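You operate a simulated robot arm through the tools that you are given. There is no shell and no other tool.

You are at the controls of a simulated robot arm. One attempt, no reset.

JOB
Put the 20 mm bearing and the 2 m sensor away in the middle drawer.
Fine: shut it again; the other parts stay on the bench. Set down upright: what you pick out.

It is judged by the outcome, as a careful person would: the job done as asked, and still so three seconds after it is handed in. It fails if anything else is knocked over, pushed out of place, dropped, spilled or broken.

ROBOT AND FRAMES
A 6-joint arm with a two-finger parallel gripper, fixed in place. Base frame: the origin is at the foot of the arm, x ahead of it, y to its left, z up. Readings come in m, rad, newtons and seconds.
With the tool pointing down near the work surface it reaches from about 0.3 to 0.66 m from the base axis. Its first joint turns from -2.007 to 2.007 rad. Payload 3.43 kg.
The TCP is the grasp point between the finger pads, 0.034 m short of the fingertips. In the tool frame z runs along the fingers and y along their closing line. Largest opening 0.128 m; finger width 0.024, thickness 0.012; the body of the gripper, 0.048 by 0.13 m, starts 0.096 m behind the TCP.
Orientation is told as [roll, pitch, yaw] about the base's x, y, z axes, in that order, counted from this pose: with the fingers straight down and closing along the base's y, the tool's x points along the base's -x, its y along +y and its z along -z.

CONTROLS
- The arm moves only by the tool jog_arm. Its argument "motion" is one flat list of numbers, 7 for each row, row after row: the gripper command, from -1 (fully open) to 1 (shut), values between in proportion, then the shift along the base's x, y, z in units of 20 mm (1.0 is 20 mm), then the turn, a rotation vector about the base's x, y, z in units of 5 degrees (1.0 is 5 degrees). In form: [grip, tx, ty, tz, rx, ry, rz, grip, tx, ty, tz, rx, ry, rz, ...]. A call has 1 to 20 rows; each row shifts and turns the commanded pose from where the row before left it. A call with a number of a shift or a turn outside -1 to 1 is refused whole. Each row takes 0.2 s and may step no farther than 0.05 m and 0.15 rad from the row before; otherwise, or with a gripper value out of range, the whole call is refused. Where a pose cannot be reached the arm comes as near as it can. A force on the tool above 40 N (or 10 N above the force at the start of the call, whichever is more), or a blocked arm, ends the call early, and 0.2 s more pass. Each finger travels about 0.153 m/s and halts on what it meets, pressing with about 42 N; the grip force reading is that of the motor and also rises with nothing between the fingers. The clock runs only during rows and for 0.2 s after the last one: add rows that do not move to give the fingers time. The reply holds the time, the measured pose of the TCP, the force on the tool along the base axes, the opening and the grip force, in the units named above and with some noise, with the torque about the TCP (base axes, N m) and any sound that the robot's microphone picked up.
- Cameras (640 x 400 px; columns grow to the right, rows downward): "scene" is fixed at [0.2193, 0.5002, 1.5845]; the picture's right is [-0.37, -0.93, 0.00], its down [-0.87, 0.35, -0.34] and it looks along [0.32, -0.13, -0.94] (base axes); focal length 337 px, centre (320, 200). "wrist" rides on the gripper at [0.076, -0.011, -0.16] in the tool frame; the picture's right is [0.15, 0.99, 0.00], its down [-0.88, 0.13, -0.46] and it looks along [-0.45, 0.07, 0.89] (tool axes); focal length 234 px, centre (320, 200). There is no depth. A picture from a camera that has moved, and an enlarged one, comes with that camera's place and axes in the base frame and with its lens.
- grab_frame(camera): a new picture of that camera. The clock stands still meanwhile.
- lift_body(by): slides the trunk up (or, below 0, down) by that many m; the arm rides with it, the base frame stays. It gives what a move gives, with no picture.
- inspect(camera, box): a new picture of the part [left, top, right, bottom] of that camera's present view, enlarged. The clock stands still meanwhile.
- finish_job(): hands the job in; it is judged then, once.

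Nothing tells you positions but the pictures and the camera data. Unless the task says otherwise, let go and move clear before handing in.

The tools are called after "Emit:" as name(argument=value, ...) on one line, values as JSON. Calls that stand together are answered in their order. jog_arm: Moves the arm, as the interface text tells. Its arguments: {"type":"object","properties":{"motion":{"type":"array","items":{"type":"number"}}},"required":["motion"]} The other tools are called the same way: lift_body (by) slides the trunk up or down; grab_frame (camera) takes a picture; inspect (camera, box) takes an enlarged picture of a part of a camera's view; finish_job () hands the job in.

At the start:

```text
t: 0.0
eef_pos: [0.3741, 0.2188, 1.1275]
tcp_rot: [0.001, 0.0, 0.0]
contact_force: [0.3, -0.9, -0.4]
wrist_torque: [-0.02, -0.01, -0.02]
width: 0.1282
grip_force: 0.0
trunk travel left (down, up): [-0.9, 0.09]
```

scene: 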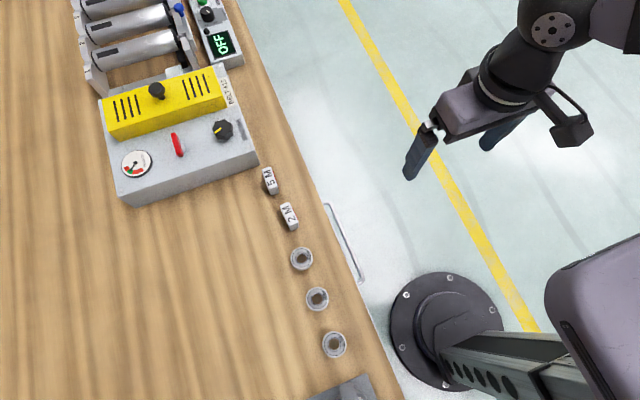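
wrist: 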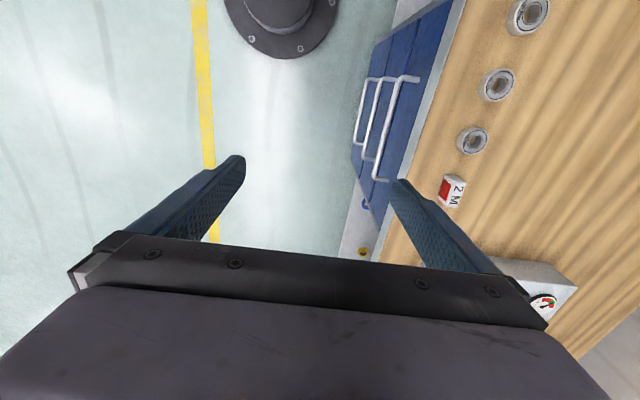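

I see a bench with three bearings, two sensors, and a cabinet with drawer handles on the bench's front side. I'll look closer before moving.

Emit:
inspect(camera="scene", box=[240, 150, 400, 250])

Emit:
inspect(camera="scene", box=[260, 220, 420, 400])

Emit:
inspect(camera="wrist", box=[330, 0, 570, 150])

Emit:
inspect(camera="wrist", box=[330, 120, 570, 270])

Emit:
inspect(camera="scene", box=[60, 0, 300, 220])

```text
4.00 times, centred on (320, 200) of scene
camera zoom: at [0.2193, 0.5002, 1.5845], right [-0.37, -0.93, 0.0], down [-0.87, 0.35, -0.34], along [0.32, -0.13, -0.94], focal length 1346 px, centre (320, 200)
```

zoom: 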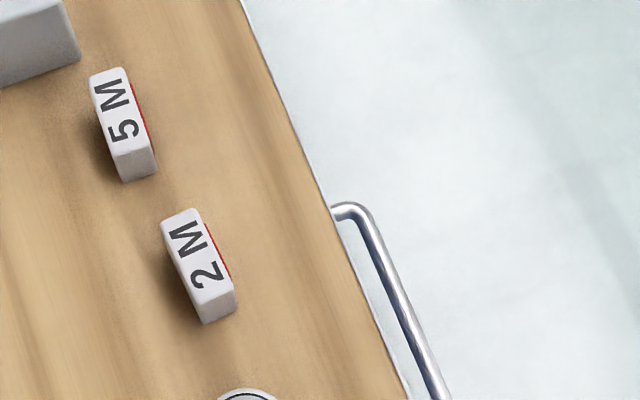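

```text
2.22 times, centred on (340, 310) of scene
camera zoom: at [0.2193, 0.5002, 1.5845], right [-0.37, -0.93, 0.0], down [-0.87, 0.35, -0.34], along [0.32, -0.13, -0.94], focal length 748 px, centre (276, -44)
```

zoom: 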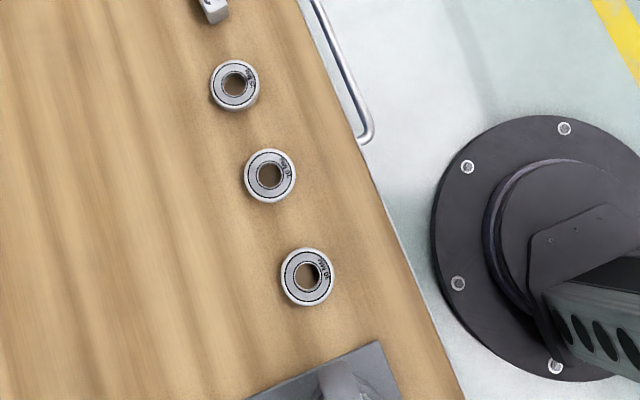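

```text
2.67 times, centred on (450, 75) of wrist
camera zoom: at [0.2991, 0.2073, 1.2862], right [-0.15, 0.99, 0.0], down [0.88, 0.13, 0.46], along [0.45, 0.07, -0.89], focal length 624 px, centre (-27, 533)
```

zoom: 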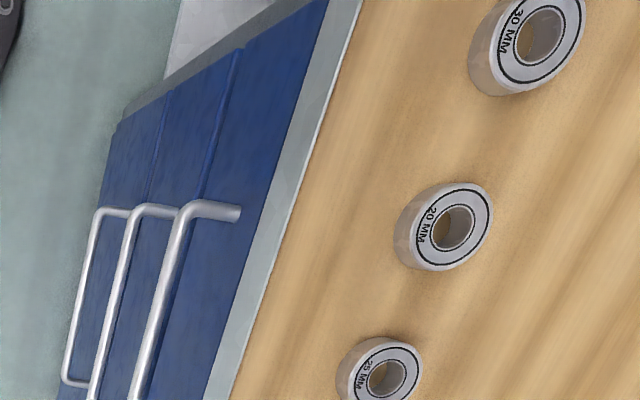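

```text
2.67 times, centred on (450, 195) of wrist
camera zoom: at [0.2991, 0.2073, 1.2862], right [-0.15, 0.99, 0.0], down [0.88, 0.13, 0.46], along [0.45, 0.07, -0.89], focal length 624 px, centre (-27, 213)
```

zoom: 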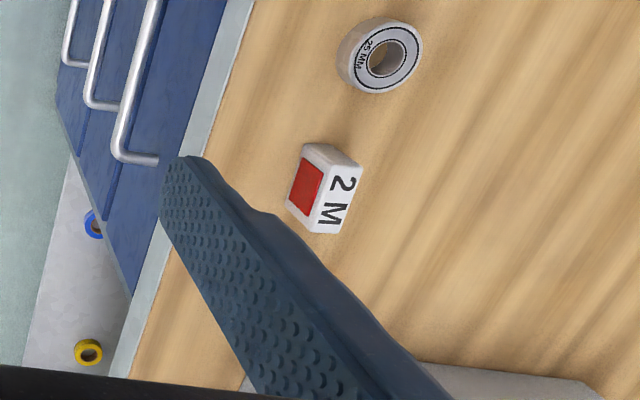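

```text
1.82 times, centred on (180, 110) of scene
camera zoom: at [0.2193, 0.5002, 1.5845], right [-0.37, -0.93, 0.0], down [-0.87, 0.35, -0.34], along [0.32, -0.13, -0.94], focal length 612 px, centre (574, 364)
```

zoom: 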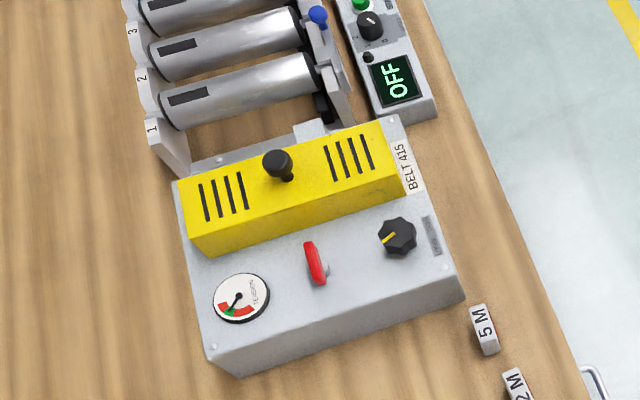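

The 20 mm bearing is the middle one of the three, at about (0.33, 0.5), and the 2 M sensor sits next to the 25 mm bearing. The drawers are in the bench front, near y = 0.39, with handles running along x around x = 0.37. I'll tilt the tool to face the drawers and take another look.

Emit:
jog_arm(motion=[-1, 0, -0.2, 0, 1, 0, 0, -1, 0, -0.2, 0, 1, 0, 0, -1, 0, -0.2, 0, 1, 0, 0, -1, 0, -0.2, 0, 1, 0, 0, -1, 0, -0.2, 0, 1, 0, 0, -1, 0, -0.2, 0, 1, 0, 0, -1, 0, -0.2, 0, 1, 0, 0, -1, 0, -0.2, 0, 1, 0, 0, -1, 0, -0.2, 0, 1, 0, 0])

Emit:
grab_frame(camera="wrist")

Emit:
grab_frame(camera="scene")

```text
t: 2.0
eef_pos: [0.3765, 0.1821, 1.1268]
tcp_rot: [0.787, 0.001, -0.001]
contact_force: [-0.5, -0.3, 0.0]
wrist_torque: [0.02, 0.01, -0.02]
width: 0.1281
grip_force: 0.1
trunk travel left (down, up): [-0.9, 0.09]
```

```text
taken
camera wrist: at [0.3004, 0.0603, 1.2314], right [-0.15, 0.7, 0.7], down [0.88, -0.23, 0.41], along [0.45, 0.68, -0.58], focal length 234 px, centre (320, 200)
```

wrist: 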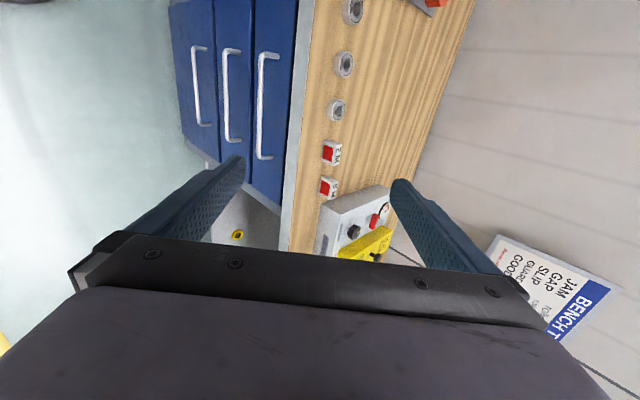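

```text
taken
```

scene: 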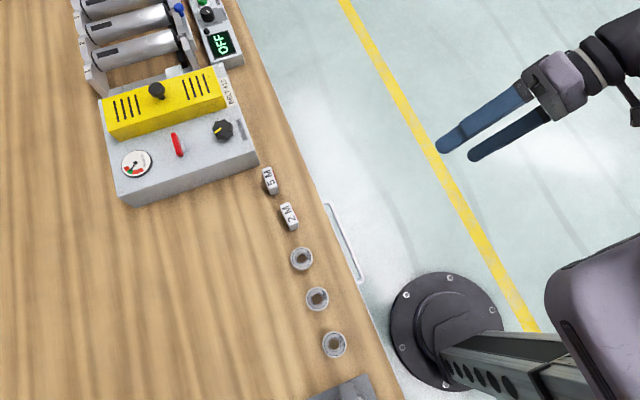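

The three blue drawers are stacked with their handles in view. I'll finish turning to horizontal and lower the trunk toward the middle drawer.

Emit:
jog_arm(motion=[-1, 0, -0.2, 0, 1, 0, 0, -1, 0, -0.2, 0, 1, 0, 0, -1, 0, -0.2, 0, 1, 0, 0, -1, 0, -0.2, 0, 1, 0, 0, -1, 0, -0.2, 0, 1, 0, 0, -1, 0, -0.2, 0, 1, 0, 0, -1, 0, -0.2, 0, 1, 0, 0, -1, 0, -0.2, 0, 1, 0, 0, -1, 0, -0.2, 0, 1, 0, 0])

Emit:
inspect(camera="wrist", box=[160, 0, 480, 200])

Emit:
grab_frame(camera="scene")

```text
t: 4.0
eef_pos: [0.3753, 0.1482, 1.1271]
tcp_rot: [1.573, 0.001, -0.002]
contact_force: [-0.6, 0.1, 0.0]
wrist_torque: [-0.01, -0.01, -0.04]
width: 0.1282
grip_force: 0.1
trunk travel left (down, up): [-0.9, 0.09]
```

```text
2.00 times, centred on (320, 100) of wrist
camera zoom: at [0.3001, -0.0124, 1.1152], right [-0.15, 0.0, 0.99], down [0.88, -0.46, 0.13], along [0.45, 0.89, 0.07], focal length 468 px, centre (320, 400)
```

zoom: 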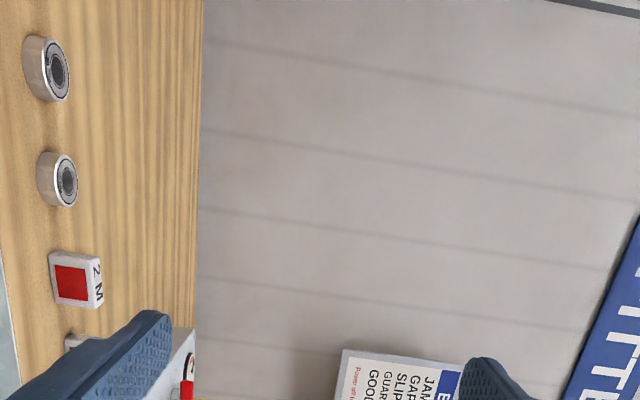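

```text
taken
```

scene: 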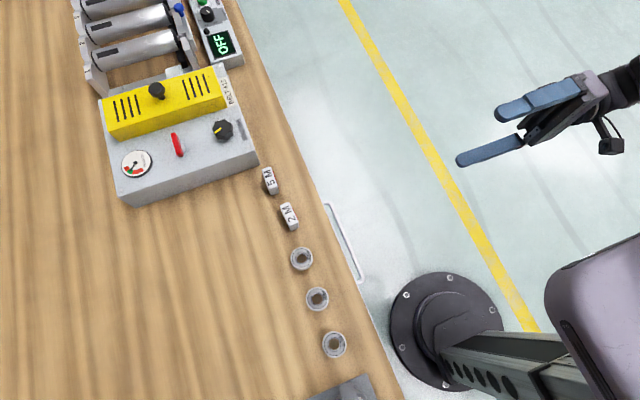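

The arm reaches the horizontal pose, and nothing stands below it in front of the bench. I'll lower the trunk to the drawers' level.

Emit:
lift_body(by=-0.4)

Emit:
grab_frame(camera="wrist")

Emit:
grab_frame(camera="scene")

```text
t: 7.8
eef_pos: [0.3748, 0.1479, 0.7275]
tcp_rot: [1.572, 0.0, 0.001]
contact_force: [0.1, -1.0, 0.9]
wrist_torque: [0.01, -0.01, 0.0]
width: 0.1281
grip_force: 0.0
trunk travel left (down, up): [-0.5, 0.49]
```

```text
taken
camera wrist: at [0.2998, -0.0121, 0.7155], right [-0.15, 0.0, 0.99], down [0.88, -0.46, 0.13], along [0.45, 0.89, 0.07], focal length 234 px, centre (320, 200)
```

wrist: 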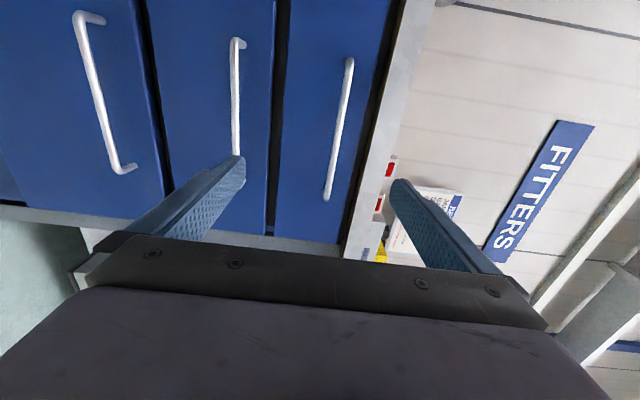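

```text
taken
```

scene: 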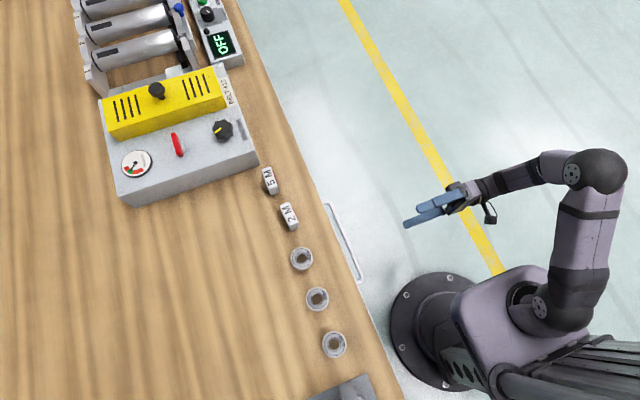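

From the two views, the middle handle bar is at about y=0.365, z=0.60, spanning x 0.27–0.48. I'll lower to its height, move closer with the fingers half open, and check again.

Emit:
lift_body(by=-0.128)

Emit:
jog_arm(motion=[-0.2, 0, 0.5, 0, 0, 0, 0, -0.2, 0, 1, 0, 0, 0, 0, -0.2, 0, 1, 0, 0, 0, 0, -0.2, 0, 1, 0, 0, 0, 0, -0.2, 0, 1, 0, 0, 0, 0, -0.2, 0, 1, 0, 0, 0, 0, -0.2, 0, 0.5, 0, 0, 0, 0, -0.2, 0, 0, 0, 0, 0, 0])

Emit:
grab_frame(camera="wrist")

Emit:
grab_frame(camera="scene")

```text
t: 9.4
eef_pos: [0.375, 0.1472, 0.6015]
tcp_rot: [1.571, 0.0, 0.0]
contact_force: [0.0, 1.0, 0.5]
wrist_torque: [-0.01, -0.03, -0.03]
width: 0.128
grip_force: 0.0
trunk travel left (down, up): [-0.372, 0.618]
```

```text
t: 11.2
eef_pos: [0.3761, 0.268, 0.5986]
tcp_rot: [1.572, 0.0, 0.0]
contact_force: [-0.3, 0.2, -0.3]
wrist_torque: [0.01, -0.03, -0.01]
width: 0.0769
grip_force: 0.2
trunk travel left (down, up): [-0.372, 0.618]
```

```text
taken
camera wrist: at [0.3, 0.107, 0.5865], right [-0.15, 0.0, 0.99], down [0.88, -0.46, 0.13], along [0.45, 0.89, 0.07], focal length 234 px, centre (320, 200)
```

wrist: 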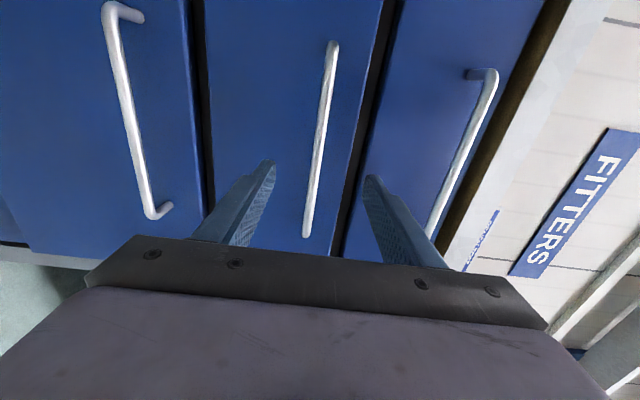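

```text
taken
```

scene: 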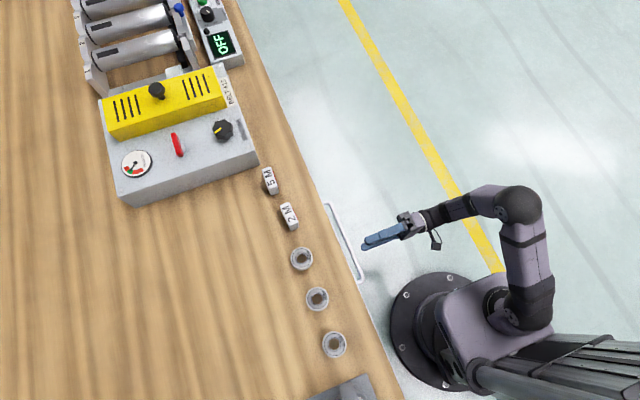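

The bar is centred between the fingers at z≈0.597. I'll advance to just short of the drawer face and close on the bar.

Emit:
jog_arm(motion=[-0.2, 0, 0.8, 0, 0, 0, 0, -0.2, 0, 0.8, 0, 0, 0, 0, -0.2, 0, 0.8, 0, 0, 0, 0, -0.2, 0, 0.8, 0, 0, 0, 0, -0.2, 0, 0.5, 0, 0, 0, 0, -0.2, 0, 0.5, 0, 0, 0, 0, -0.2, 0, 0, 0, 0, 0, 0])

Emit:
grab_frame(camera="wrist")

```text
t: 12.8
eef_pos: [0.3757, 0.3525, 0.5987]
tcp_rot: [1.57, 0.001, 0.001]
contact_force: [-1.2, -0.1, -0.3]
wrist_torque: [-0.01, 0.0, 0.02]
width: 0.0769
grip_force: 0.1
trunk travel left (down, up): [-0.372, 0.618]
```

```text
taken
camera wrist: at [0.3002, 0.192, 0.587], right [-0.15, 0.0, 0.99], down [0.88, -0.46, 0.13], along [0.45, 0.89, 0.07], focal length 234 px, centre (320, 200)
```

wrist: 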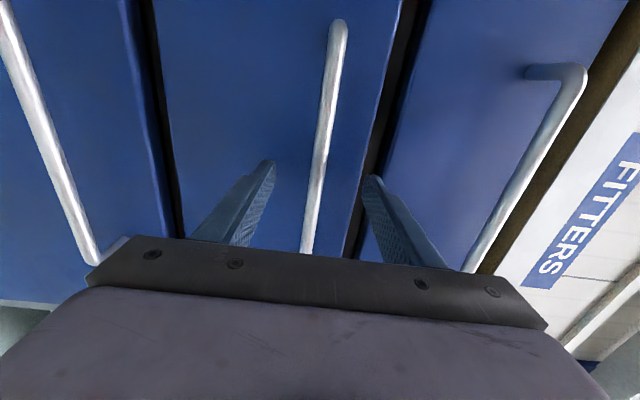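

Emit:
jog_arm(motion=[0.4, 0, 0, 0, 0, 0, 0, 1, 0, 0, 0, 0, 0, 0, 1, 0, 0, 0, 0, 0, 0, 1, 0, 0, 0, 0, 0, 0])

Emit:
grab_frame(camera="wrist")

```text
t: 13.8
eef_pos: [0.3754, 0.3518, 0.5951]
tcp_rot: [1.561, 0.002, -0.002]
contact_force: [-3.0, -6.3, -22.3]
wrist_torque: [-0.28, -0.37, -0.72]
width: 0.0116
grip_force: 45.2
trunk travel left (down, up): [-0.372, 0.618]
```

```text
taken
camera wrist: at [0.3001, 0.1918, 0.5852], right [-0.14, 0.01, 0.99], down [0.88, -0.46, 0.13], along [0.45, 0.89, 0.06], focal length 234 px, centre (320, 200)
```

wrist: 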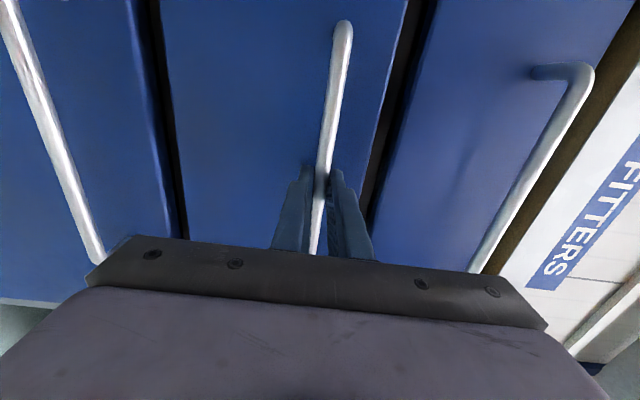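

The bar is gripped (12 mm). The bar sits slightly lower than I commanded, so I'll ease down a little and start a gentle pull.

Emit:
jog_arm(motion=[1, 0, 0, -0.2, 0, 0, 0, 1, 0, 0, 0, 0, 0, 0, 1, 0, -0.3, 0, 0, 0, 0, 1, 0, -0.5, 0, 0, 0, 0, 1, 0, -0.5, 0, 0, 0, 0, 1, 0, -0.5, 0, 0, 0, 0])

Emit:
grab_frame(camera="wrist")

Emit:
grab_frame(camera="scene")

```text
t: 15.2
eef_pos: [0.3764, 0.316, 0.5934]
tcp_rot: [1.57, 0.001, -0.005]
contact_force: [8.2, 1.2, -0.4]
wrist_torque: [0.03, -0.04, -0.66]
width: 0.0119
grip_force: 45.2
trunk travel left (down, up): [-0.372, 0.618]
```

```text
taken
camera wrist: at [0.2996, 0.1564, 0.5831], right [-0.15, 0.0, 0.99], down [0.88, -0.46, 0.13], along [0.45, 0.89, 0.07], focal length 234 px, centre (320, 200)
```

wrist: 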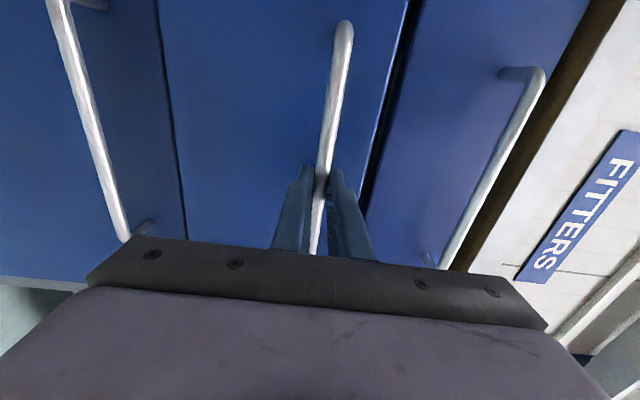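

```text
taken
```

scene: 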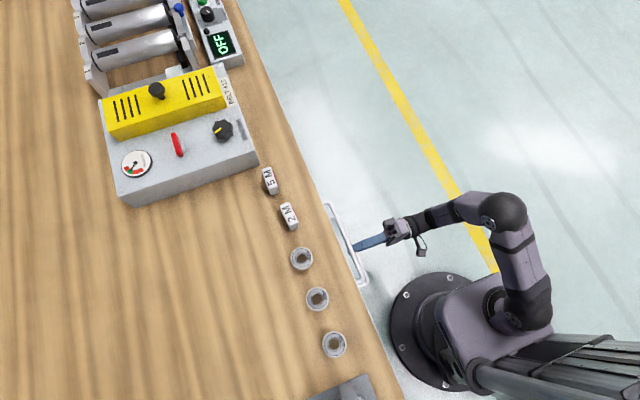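

The middle drawer is sliding out smoothly. I'll keep pulling.

Emit:
jog_arm(motion=[1, 0, -0.5, 0, 0, 0, 0, 1, 0, -0.5, 0, 0, 0, 0, 1, 0, -0.5, 0, 0, 0, 0, 1, 0, -0.5, 0, 0, 0, 0, 1, 0, -0.5, 0, 0, 0, 0, 1, 0, -0.5, 0, 0, 0, 0, 1, 0, -0.5, 0, 0, 0, 0, 1, 0, -0.5, 0, 0, 0, 0, 1, 0, -0.5, 0, 0, 0, 0, 1, 0, -0.5, 0, 0, 0, 0, 1, 0, -0.5, 0, 0, 0, 0, 1, 0, -0.5, 0, 0, 0, 0, 1, 0, -0.5, 0, 0, 0, 0, 1, 0, -0.5, 0, 0, 0, 0])

Emit:
grab_frame(camera="scene")

Emit:
grab_frame(camera="wrist")

```text
t: 18.2
eef_pos: [0.3748, 0.1761, 0.5949]
tcp_rot: [1.572, 0.0, 0.003]
contact_force: [-4.6, 0.3, 3.7]
wrist_torque: [0.07, 0.01, -0.42]
width: 0.0118
grip_force: 45.4
trunk travel left (down, up): [-0.372, 0.618]
```

```text
taken
```

scene: 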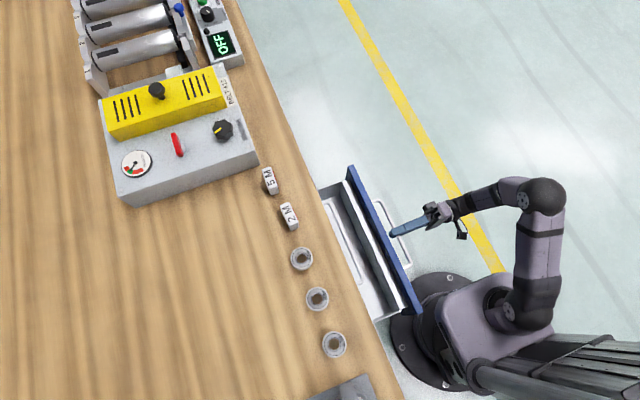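

```text
taken
camera wrist: at [0.3003, 0.0164, 0.5832], right [-0.15, 0.0, 0.99], down [0.88, -0.45, 0.13], along [0.45, 0.89, 0.07], focal length 234 px, centre (320, 200)
```

wrist: 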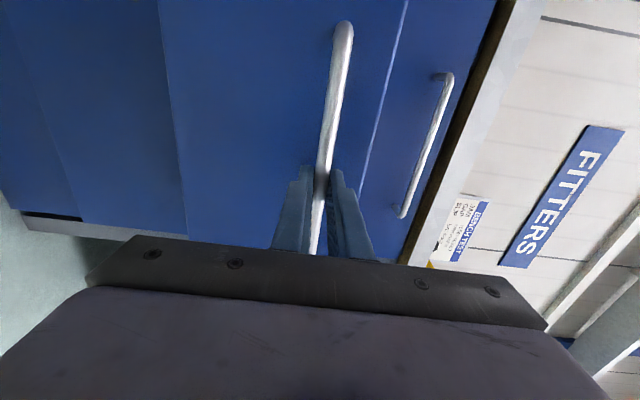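

The drawer is out about 0.175 m. I'll take another 0.05 m for working room and then release the handle.

Emit:
jog_arm(motion=[1, 0, -0.5, 0, 0, 0, 0, 1, 0, -0.5, 0, 0, 0, 0, 1, 0, -0.5, 0, 0, 0, 0, 1, 0, -0.5, 0, 0, 0, 0, 1, 0, -0.5, 0, 0, 0, 0, 1, 0, 0, 0, 0, 0, 0])

Emit:
grab_frame(camera="scene")

```text
t: 19.6
eef_pos: [0.3752, 0.1254, 0.5954]
tcp_rot: [1.568, 0.003, 0.002]
contact_force: [-12.0, 0.1, -13.0]
wrist_torque: [-0.23, -0.12, -0.21]
width: 0.0118
grip_force: 44.7
trunk travel left (down, up): [-0.372, 0.618]
```

```text
taken
```

scene: 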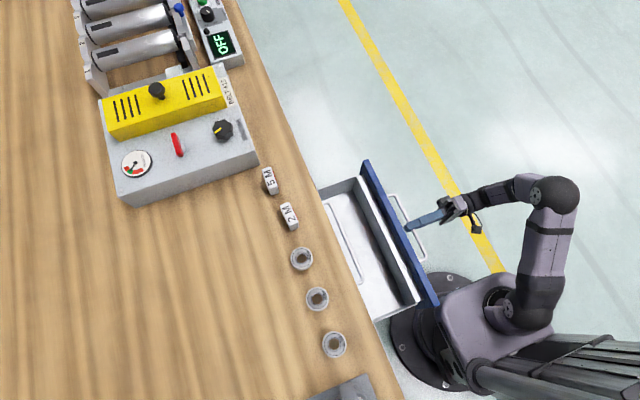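

The drawer is open by about 0.227 m. I'll release the bar, back straight off, and take a look.

Emit:
jog_arm(motion=[0.3, 0, 0, 0, 0, 0, 0, 0, 0, 0, 0, 0, 0, 0, 0, 0, 0, 0, 0, 0, 0, 0, 0, -0.5, 0, 0, 0, 0, 0, 0, -0.7, 0, 0, 0, 0, 0, 0, -0.8, 0, 0, 0, 0, 0, 0, -0.8, 0, 0, 0, 0, 0, 0, -0.5, 0, 0, 0, 0])

Emit:
grab_frame(camera="wrist")

Emit:
grab_frame(camera="scene")

```text
t: 21.4
eef_pos: [0.3764, 0.0596, 0.5963]
tcp_rot: [1.571, 0.003, -0.002]
contact_force: [0.1, 0.0, 0.1]
wrist_torque: [-0.02, 0.03, -0.02]
width: 0.064
grip_force: 0.1
trunk travel left (down, up): [-0.372, 0.618]
```

```text
taken
camera wrist: at [0.3004, -0.1004, 0.5844], right [-0.15, 0.0, 0.99], down [0.88, -0.46, 0.13], along [0.45, 0.89, 0.07], focal length 234 px, centre (320, 200)
```

wrist: 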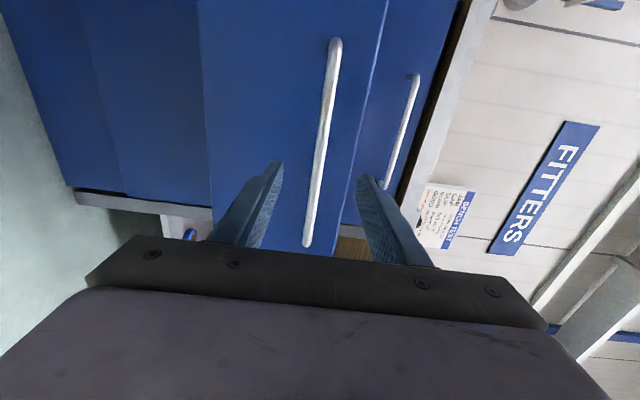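

```text
taken
```

scene: 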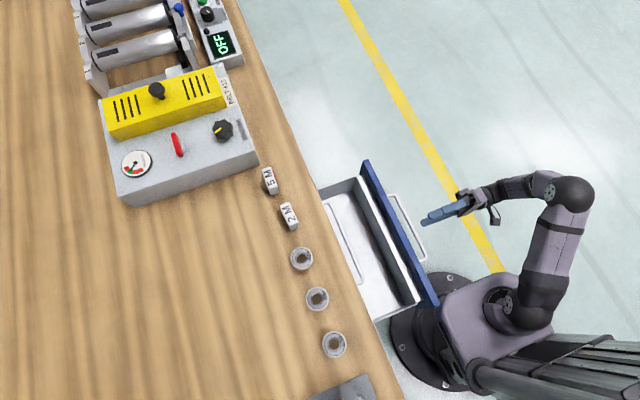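

The gripper is clear of the handle. I'll raise the trunk above the bench and turn the tool down.

Emit:
lift_body(by=0.5)

Emit:
jog_arm(motion=[-0.5, 0, 0.3, 0, -1, 0, 0, -0.5, 0, 0.3, 0, -1, 0, 0, -0.5, 0, 0.3, 0, -1, 0, 0, -0.5, 0, 0.3, 0, -1, 0, 0, -0.5, 0, 0.3, 0, -1, 0, 0, -0.5, 0, 0.3, 0, -1, 0, 0, -0.5, 0, 0.3, 0, -1, 0, 0, -0.5, 0, 0.3, 0, -1, 0, 0, -0.5, 0, 0.3, 0, -1, 0, 0, -0.5, 0, 0.3, 0, -1, 0, 0, -0.5, 0, 0.3, 0, -1, 0, 0, -0.5, 0, 0.3, 0, -1, 0, 0, -0.5, 0, 0.3, 0, -1, 0, 0, -0.5, 0, 0.3, 0, -1, 0, 0, -0.5, 0, 0.3, 0, -1, 0, 0, -0.5, 0, 0.3, 0, -1, 0, 0, -0.5, 0, 0.3, 0, -1, 0, 0, -0.5, 0, 0.3, 0, -1, 0, 0])

Emit:
grab_frame(camera="wrist")

Emit:
grab_frame(camera="scene")

```text
refused: 0.5 is not a number from -0.4 to 0.4
```

```text
t: 25.2
eef_pos: [0.3747, 0.1683, 0.5949]
tcp_rot: [0.0, -0.001, -0.001]
contact_force: [0.2, 0.7, -1.3]
wrist_torque: [0.01, -0.02, 0.01]
width: 0.0959
grip_force: 0.1
trunk travel left (down, up): [-0.372, 0.618]
```

```text
taken
camera wrist: at [0.3001, 0.1573, 0.7533], right [-0.15, 0.99, 0.0], down [0.88, 0.13, 0.46], along [0.45, 0.07, -0.89], focal length 234 px, centre (320, 200)
```

wrist: 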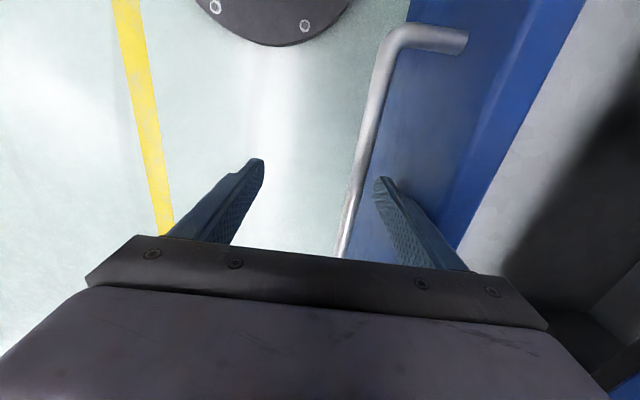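

```text
taken
```

scene: 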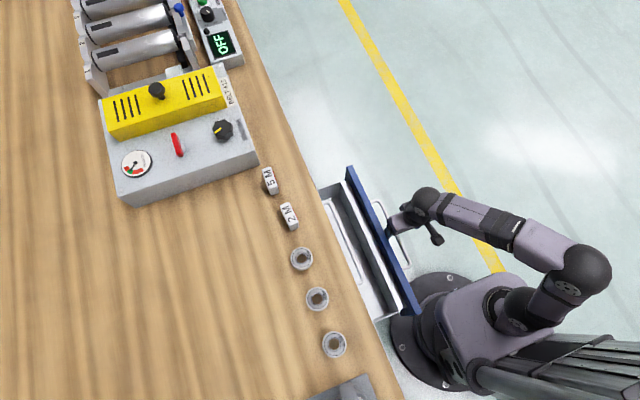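

The trunk lift was refused (0.4 m limit), so the turn happened low and a finger nudged the drawer slightly inward; the forces stayed small. I'll see exactly how the fingers sit relative to the handle.

Emit:
inspect(camera="wrist", box=[230, 100, 490, 270])

Emit:
inspect(camera="scene", box=[310, 150, 470, 330])

```text
2.35 times, centred on (360, 185) of wrist
camera zoom: at [0.3001, 0.1573, 0.7533], right [-0.15, 0.99, 0.0], down [0.88, 0.13, 0.46], along [0.45, 0.07, -0.89], focal length 551 px, centre (226, 235)
```

zoom: 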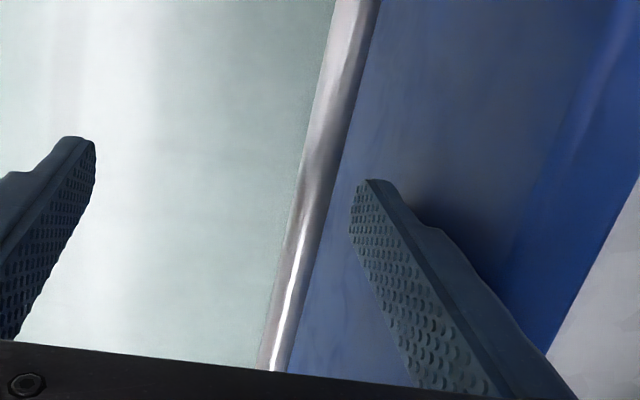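

```text
2.22 times, centred on (390, 240) of scene
camera zoom: at [0.2193, 0.5002, 1.5845], right [-0.37, -0.93, 0.0], down [-0.87, 0.35, -0.34], along [0.32, -0.13, -0.94], focal length 748 px, centre (164, 111)
```

zoom: 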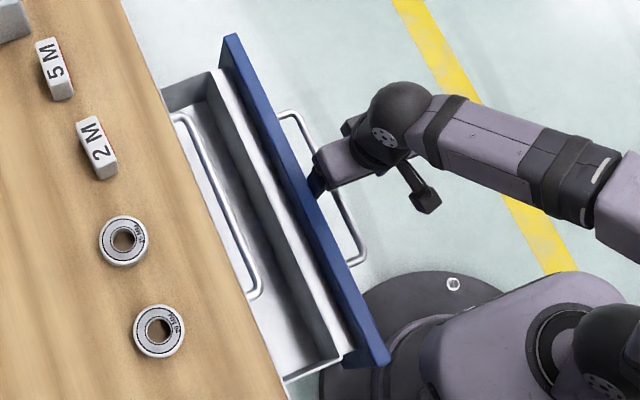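

The right finger sits neatly between the bar and the drawer face, so I can hook the drawer back out with it and then lift straight up out of the handle.

Emit:
jog_arm(motion=[-0.5, 0, -0.4, 0, 0, 0, 0, -0.5, 0, -0.4, 0, 0, 0, 0, -0.5, 0, -0.4, 0, 0, 0, 0, -0.5, 0, -0.4, 0, 0, 0, 0, -0.5, 0, -0.4, 0, 0, 0, 0, -0.5, 0, -0.4, 0, 0, 0, 0, -0.5, 0, -0.4, 0, 0, 0, 0, -0.5, 0, -0.4, 0, 0, 0, 0, -0.5, 0, -0.3, 0, 0, 0, 0, -0.5, 0, 0, 0, 0, 0, 0])

Emit:
grab_frame(camera="wrist")

Emit:
grab_frame(camera="scene")

```text
t: 27.4
eef_pos: [0.3758, 0.0982, 0.5936]
tcp_rot: [-0.001, 0.001, 0.001]
contact_force: [0.0, -0.3, 0.7]
wrist_torque: [0.02, 0.0, 0.0]
width: 0.0966
grip_force: 0.3
trunk travel left (down, up): [-0.372, 0.618]
```

```text
taken
camera wrist: at [0.3, 0.0866, 0.7536], right [-0.15, 0.99, 0.0], down [0.88, 0.13, 0.46], along [0.45, 0.07, -0.89], focal length 234 px, centre (320, 200)
```

wrist: 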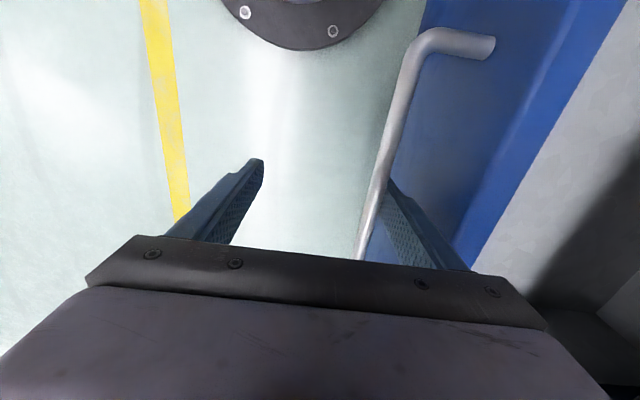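

```text
taken
```

scene: 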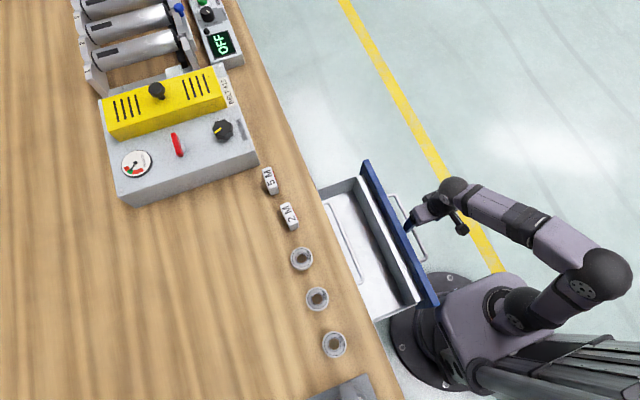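

The drawer is back fully out. I'll ease the finger off the bar and raise straight up.

Emit:
jog_arm(motion=[-0.5, 0, 0.4, 0, 0, 0, 0, -0.5, 0, 0, 0, 0, 0, 0])

Emit:
lift_body(by=0.4)

Emit:
grab_frame(camera="wrist")

Emit:
grab_frame(camera="scene")

```text
t: 28.0
eef_pos: [0.3755, 0.1076, 0.5943]
tcp_rot: [0.001, 0.0, 0.001]
contact_force: [0.5, 0.1, 0.0]
wrist_torque: [0.0, 0.01, 0.02]
width: 0.096
grip_force: 0.2
trunk travel left (down, up): [-0.372, 0.618]
```

```text
t: 31.8
eef_pos: [0.3752, 0.1071, 0.9938]
tcp_rot: [0.001, -0.001, -0.001]
contact_force: [-0.3, 0.5, -0.7]
wrist_torque: [0.01, -0.02, -0.01]
width: 0.0963
grip_force: 0.0
trunk travel left (down, up): [-0.772, 0.218]
```

```text
taken
camera wrist: at [0.3002, 0.0952, 1.1535], right [-0.15, 0.99, 0.0], down [0.88, 0.13, 0.46], along [0.45, 0.07, -0.89], focal length 234 px, centre (320, 200)
```

wrist: 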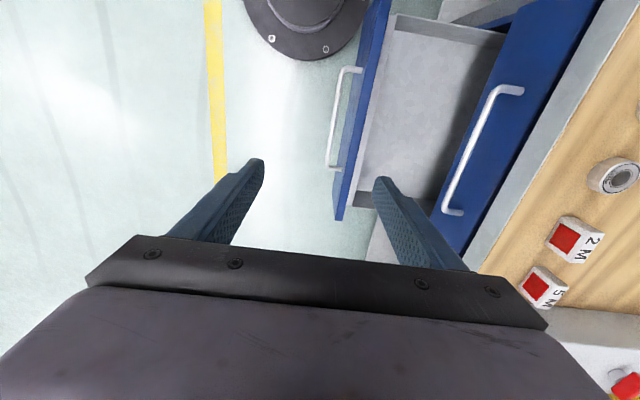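

```text
taken
```

scene: 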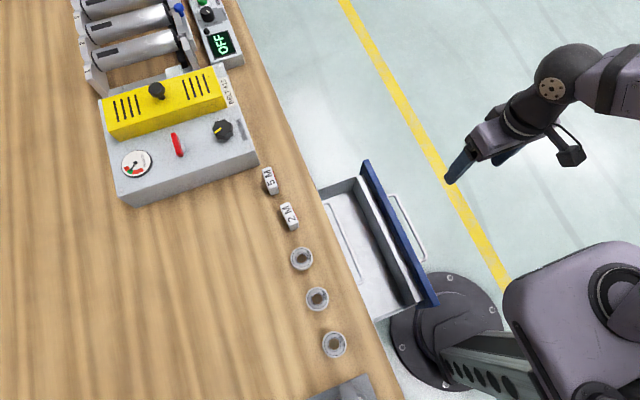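

The empty middle drawer is open. Now I'll move over the bench toward the 20 mm bearing, staying well above the parts, and take a close view.

Emit:
jog_arm(motion=[-0.5, -0.3, 1, 0, 0, 0, 0, -0.5, -0.3, 1, 0, 0, 0, 0, -0.5, -0.3, 1, 0, 0, 0, 0, -0.5, -0.3, 1, 0, 0, 0, 0, -0.5, -0.3, 1, 0, 0, 0, 0, -0.5, -0.3, 1, 0, 0, 0, 0, -0.5, -0.3, 1, 0, 0, 0, 0, -0.5, -0.3, 1, 0, 0, 0, 0, -0.5, -0.3, 1, 0, 0, 0, 0, -0.5, -0.3, 1, 0, 0, 0, 0, -0.5, -0.3, 1, 0, 0, 0, 0, -0.5, -0.3, 1, 0, 0, 0, 0, -0.5, -0.3, 1, 0, 0, 0, 0, -0.5, -0.3, 1, 0, 0, 0, 0, -0.5, -0.3, 1, 0, 0, 0, 0, -0.5, -0.3, 1, 0, 0, 0, 0, -0.5, -0.3, 1, 0, 0, 0, 0, -0.5, -0.3, 1, 0, 0, 0, 0, -0.5, 0, 1, 0, 0, 0, 0, -0.5, 0, 0, 0, 0, 0, 0])

Emit:
grab_frame(camera="wrist")

Emit:
grab_frame(camera="scene")

```text
t: 36.0
eef_pos: [0.2682, 0.4896, 0.9952]
tcp_rot: [0.0, 0.001, -0.001]
contact_force: [0.3, 1.2, 0.2]
wrist_torque: [-0.03, 0.03, 0.0]
width: 0.0961
grip_force: 0.1
trunk travel left (down, up): [-0.772, 0.218]
```

```text
taken
camera wrist: at [0.1924, 0.4773, 1.1537], right [-0.15, 0.99, 0.0], down [0.88, 0.13, 0.46], along [0.45, 0.07, -0.89], focal length 234 px, centre (320, 200)
```

wrist: 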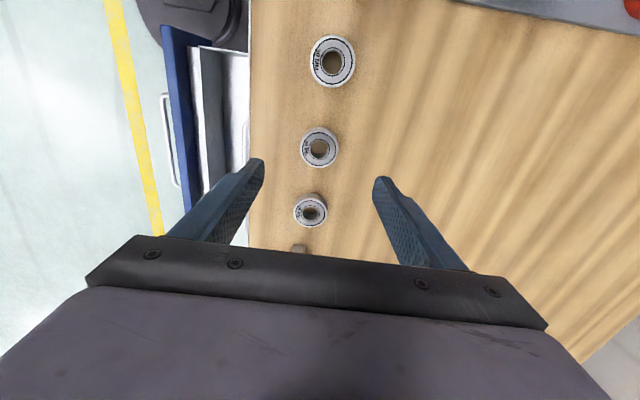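

```text
taken
```

scene: 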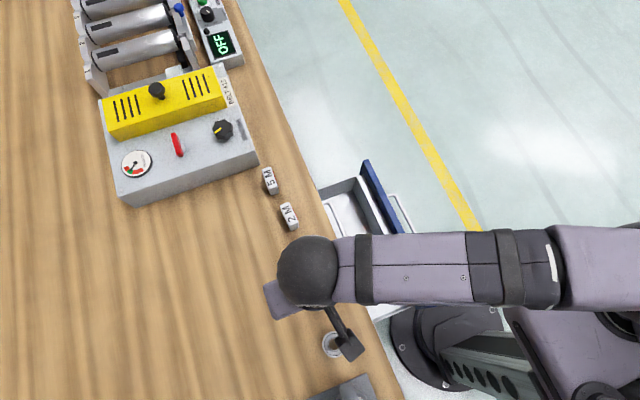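

Emit:
inspect(camera="wrist", box=[240, 20, 400, 120])

Emit:
inspect(camera="wrist", box=[240, 110, 400, 260])

```text
4.00 times, centred on (320, 70) of wrist
camera zoom: at [0.1924, 0.4773, 1.1537], right [-0.15, 0.99, 0.0], down [0.88, 0.13, 0.46], along [0.45, 0.07, -0.89], focal length 937 px, centre (320, 720)
```

zoom: 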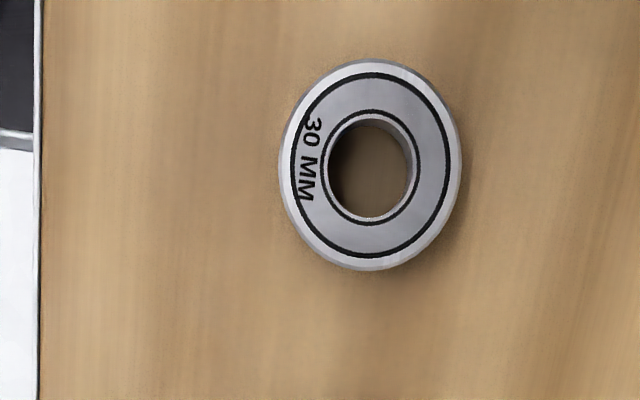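

```text
2.67 times, centred on (320, 185) of wrist
camera zoom: at [0.1924, 0.4773, 1.1537], right [-0.15, 0.99, 0.0], down [0.88, 0.13, 0.46], along [0.45, 0.07, -0.89], focal length 624 px, centre (320, 240)
```

zoom: 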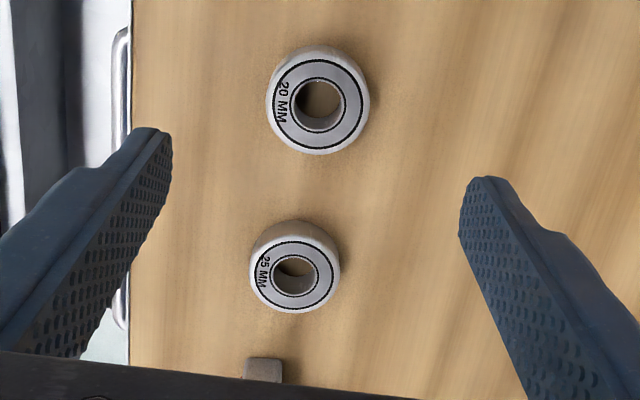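

The labels confirm the middle bearing is the 20 mm one, at about (0.266, 0.488) with its top near z=0.873 and the bench near 0.855. I'll descend over it.

Emit:
jog_arm(motion=[-0.5, -0.1, -0.07, -0.8, 0, 0, 0, -0.5, 0, 0, -0.9, 0, 0, 0, -0.5, 0, 0, -0.9, 0, 0, 0, -0.5, 0, 0, -0.9, 0, 0, 0, -0.5, 0, 0, -0.7, 0, 0, 0, -0.5, 0, 0, -0.4, 0, 0, 0, -0.5, 0, 0, 0, 0, 0, 0])

Emit:
grab_frame(camera="wrist")

Emit:
grab_frame(camera="scene")

```text
t: 37.6
eef_pos: [0.2659, 0.4871, 0.9022]
tcp_rot: [0.0, -0.001, 0.001]
contact_force: [-0.2, -0.5, 0.0]
wrist_torque: [0.0, -0.02, 0.0]
width: 0.0959
grip_force: 0.1
trunk travel left (down, up): [-0.772, 0.218]
```

```text
taken
camera wrist: at [0.1901, 0.4742, 1.0623], right [-0.15, 0.99, 0.0], down [0.88, 0.13, 0.46], along [0.45, 0.07, -0.89], focal length 234 px, centre (320, 200)
```

wrist: 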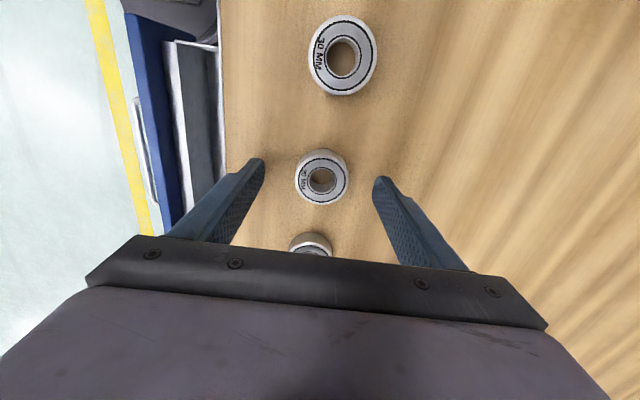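

```text
taken
```

scene: 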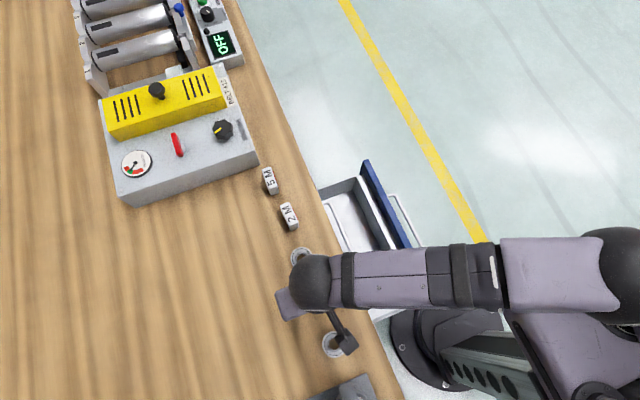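

The bearing is centred between the fingers. I'll go down the last 8 mm and close gently.

Emit:
jog_arm(motion=[-0.5, 0, 0.04, -0.2, 0, 0, 0, -0.5, 0, 0, -0.2, 0, 0, 0, -0.5, 0, 0, 0, 0, 0, 0])

Emit:
inspect(camera="wrist", box=[220, 120, 420, 250])

```text
t: 38.4
eef_pos: [0.2658, 0.4868, 0.8934]
tcp_rot: [-0.002, 0.0, -0.001]
contact_force: [-0.6, 0.8, 0.5]
wrist_torque: [-0.02, 0.02, 0.0]
width: 0.0961
grip_force: 0.1
trunk travel left (down, up): [-0.772, 0.218]
```

```text
3.08 times, centred on (320, 185) of wrist
camera zoom: at [0.1894, 0.4744, 1.0534], right [-0.15, 0.99, 0.0], down [0.88, 0.13, 0.46], along [0.45, 0.07, -0.89], focal length 720 px, centre (320, 246)
```

zoom: 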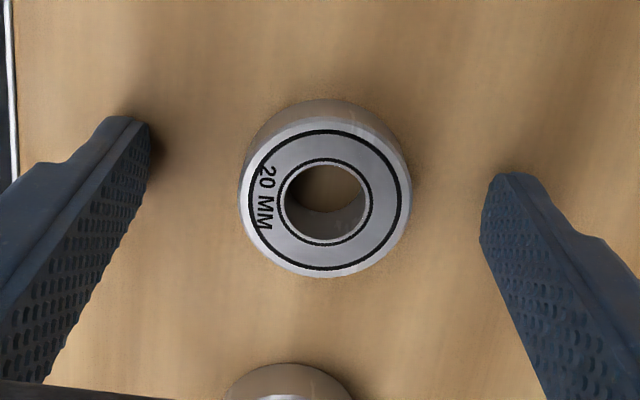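

Emit:
jog_arm(motion=[-0.2, 0, 0.06, 0, 0, 0, 0, 0, 0, 0, 0, 0, 0, 0, 0.2, 0, 0, 0, 0, 0, 0, 0.4, 0, 0, 0, 0, 0, 0, 1, 0, 0, 0, 0, 0, 0, 1, 0, 0, 0, 0, 0, 0])

Emit:
grab_frame(camera="wrist")

```text
t: 39.8
eef_pos: [0.2647, 0.488, 0.8951]
tcp_rot: [0.002, 0.0, 0.0]
contact_force: [0.6, -0.3, -0.1]
wrist_torque: [0.07, 0.06, -0.01]
width: 0.0455
grip_force: 42.2
trunk travel left (down, up): [-0.772, 0.218]
```

```text
taken
camera wrist: at [0.1894, 0.4757, 1.0536], right [-0.15, 0.99, 0.0], down [0.88, 0.13, 0.46], along [0.45, 0.07, -0.89], focal length 234 px, centre (320, 200)
```

wrist: 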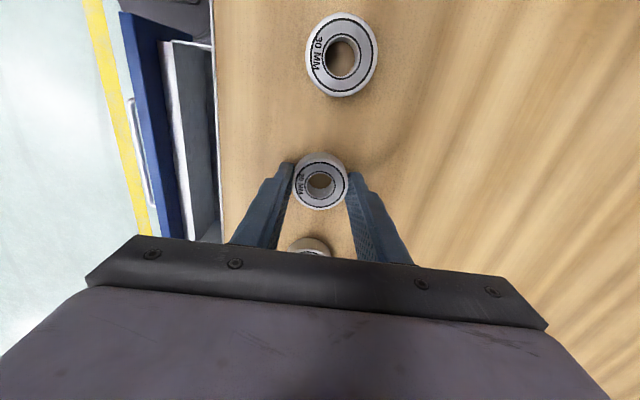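

The bearing is gripped (45.5 mm). I'll lift it straight up.

Emit:
jog_arm(motion=[1, 0, 0, 0.4, 0, 0, 0, 1, 0, 0, 0.8, 0, 0, 0, 1, 0, 0, 1, 0, 0, 0, 1, 0, 0, 1, 0, 0, 0, 1, 0, 0, 1, 0, 0, 0, 1, 0, 0, 0.8, 0, 0, 0, 1, 0, 0, 0, 0, 0, 0])

Emit:
grab_frame(camera="wrist")

```text
t: 41.4
eef_pos: [0.2666, 0.4885, 0.9945]
tcp_rot: [0.0, 0.001, -0.002]
contact_force: [0.1, -0.3, -1.3]
wrist_torque: [0.0, -0.03, 0.0]
width: 0.0456
grip_force: 42.3
trunk travel left (down, up): [-0.772, 0.218]
```

```text
taken
camera wrist: at [0.1916, 0.477, 1.1542], right [-0.15, 0.99, 0.0], down [0.88, 0.13, 0.46], along [0.45, 0.07, -0.89], focal length 234 px, centre (320, 200)
```

wrist: 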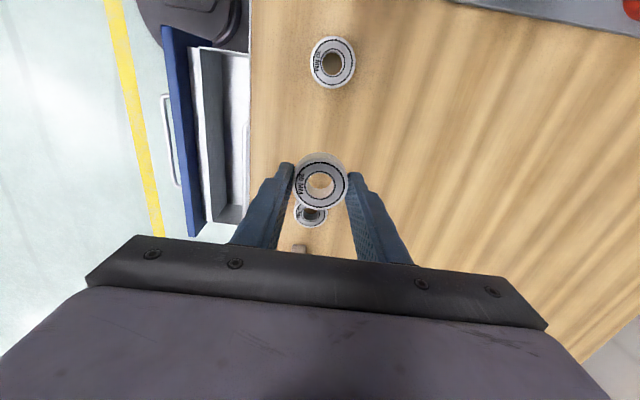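

The bearing is held level. I'll carry it over the open drawer at a safe height, then measure the drawer.

Emit:
jog_arm(motion=[1, 0.25, -0.97, 0, 0, 0, 0, 1, 0.25, -0.97, 0, 0, 0, 0, 1, 0.25, -0.97, 0, 0, 0, 0, 1, 0.25, -0.97, 0, 0, 0, 0, 1, 0.25, -0.97, 0, 0, 0, 0, 1, 0.25, -0.97, 0, 0, 0, 0, 1, 0.25, -0.97, 0, 0, 0, 0, 1, 0.25, -0.97, 0, 0, 0, 0, 1, 0.25, -0.97, 0, 0, 0, 0, 1, 0.25, -0.97, 0, 0, 0, 0, 1, 0.2, -0.97, 0, 0, 0, 0, 1, 0, 0, 0, 0, 0, 0])

Emit:
grab_frame(camera="wrist")

Emit:
grab_frame(camera="scene")

```text
t: 44.0
eef_pos: [0.3223, 0.2742, 0.993]
tcp_rot: [0.0, -0.002, 0.001]
contact_force: [0.2, 0.0, -1.5]
wrist_torque: [-0.02, 0.01, 0.0]
width: 0.0456
grip_force: 42.1
trunk travel left (down, up): [-0.772, 0.218]
```

```text
taken
camera wrist: at [0.2462, 0.263, 1.153], right [-0.15, 0.99, 0.0], down [0.88, 0.13, 0.46], along [0.45, 0.07, -0.89], focal length 234 px, centre (320, 200)
```

wrist: 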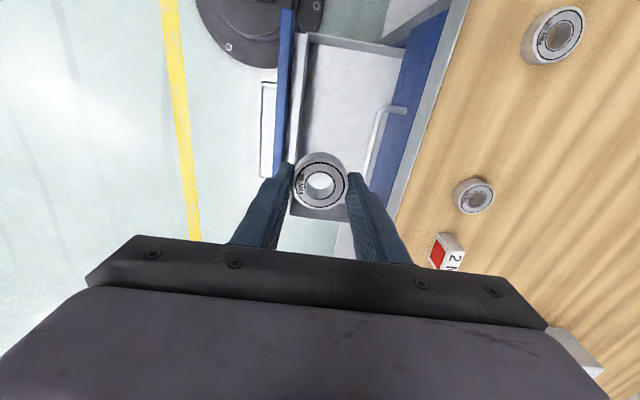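

```text
taken
```

scene: 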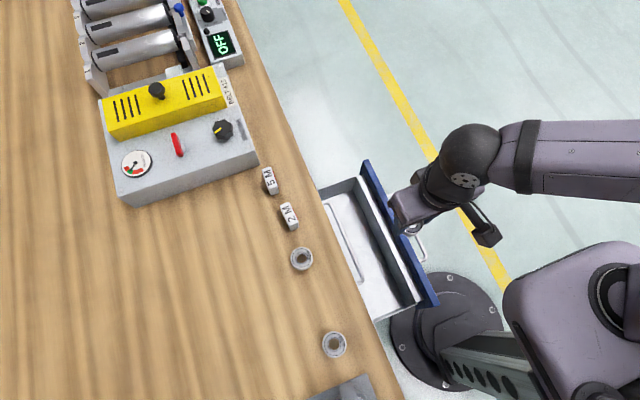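

Emit:
inspect(camera="wrist", box=[260, 0, 460, 130])

Emit:
inspect(camera="scene", box=[310, 150, 470, 330])

Emit:
inspect(camera="wrist", box=[260, 120, 460, 250])

```text
3.08 times, centred on (360, 65) of wrist
camera zoom: at [0.2462, 0.263, 1.153], right [-0.15, 0.99, 0.0], down [0.88, 0.13, 0.46], along [0.45, 0.07, -0.89], focal length 720 px, centre (197, 615)
```

zoom: 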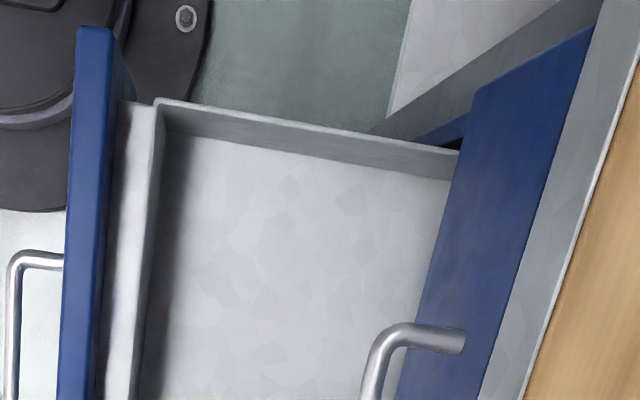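

```text
2.22 times, centred on (390, 240) of scene
camera zoom: at [0.2193, 0.5002, 1.5845], right [-0.37, -0.93, 0.0], down [-0.87, 0.35, -0.34], along [0.32, -0.13, -0.94], focal length 748 px, centre (164, 111)
```

zoom: 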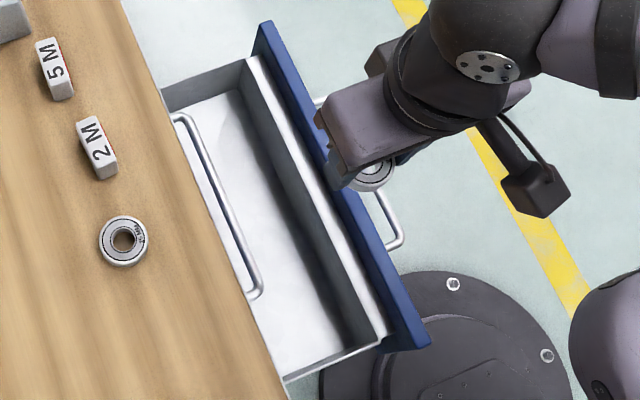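

```text
3.08 times, centred on (360, 185) of wrist
camera zoom: at [0.2462, 0.263, 1.153], right [-0.15, 0.99, 0.0], down [0.88, 0.13, 0.46], along [0.45, 0.07, -0.89], focal length 720 px, centre (197, 246)
```

zoom: 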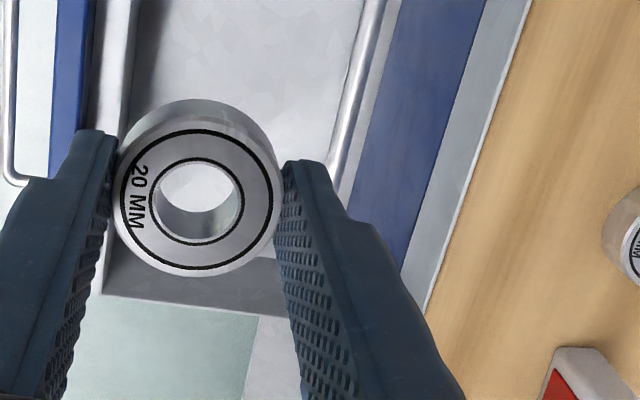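

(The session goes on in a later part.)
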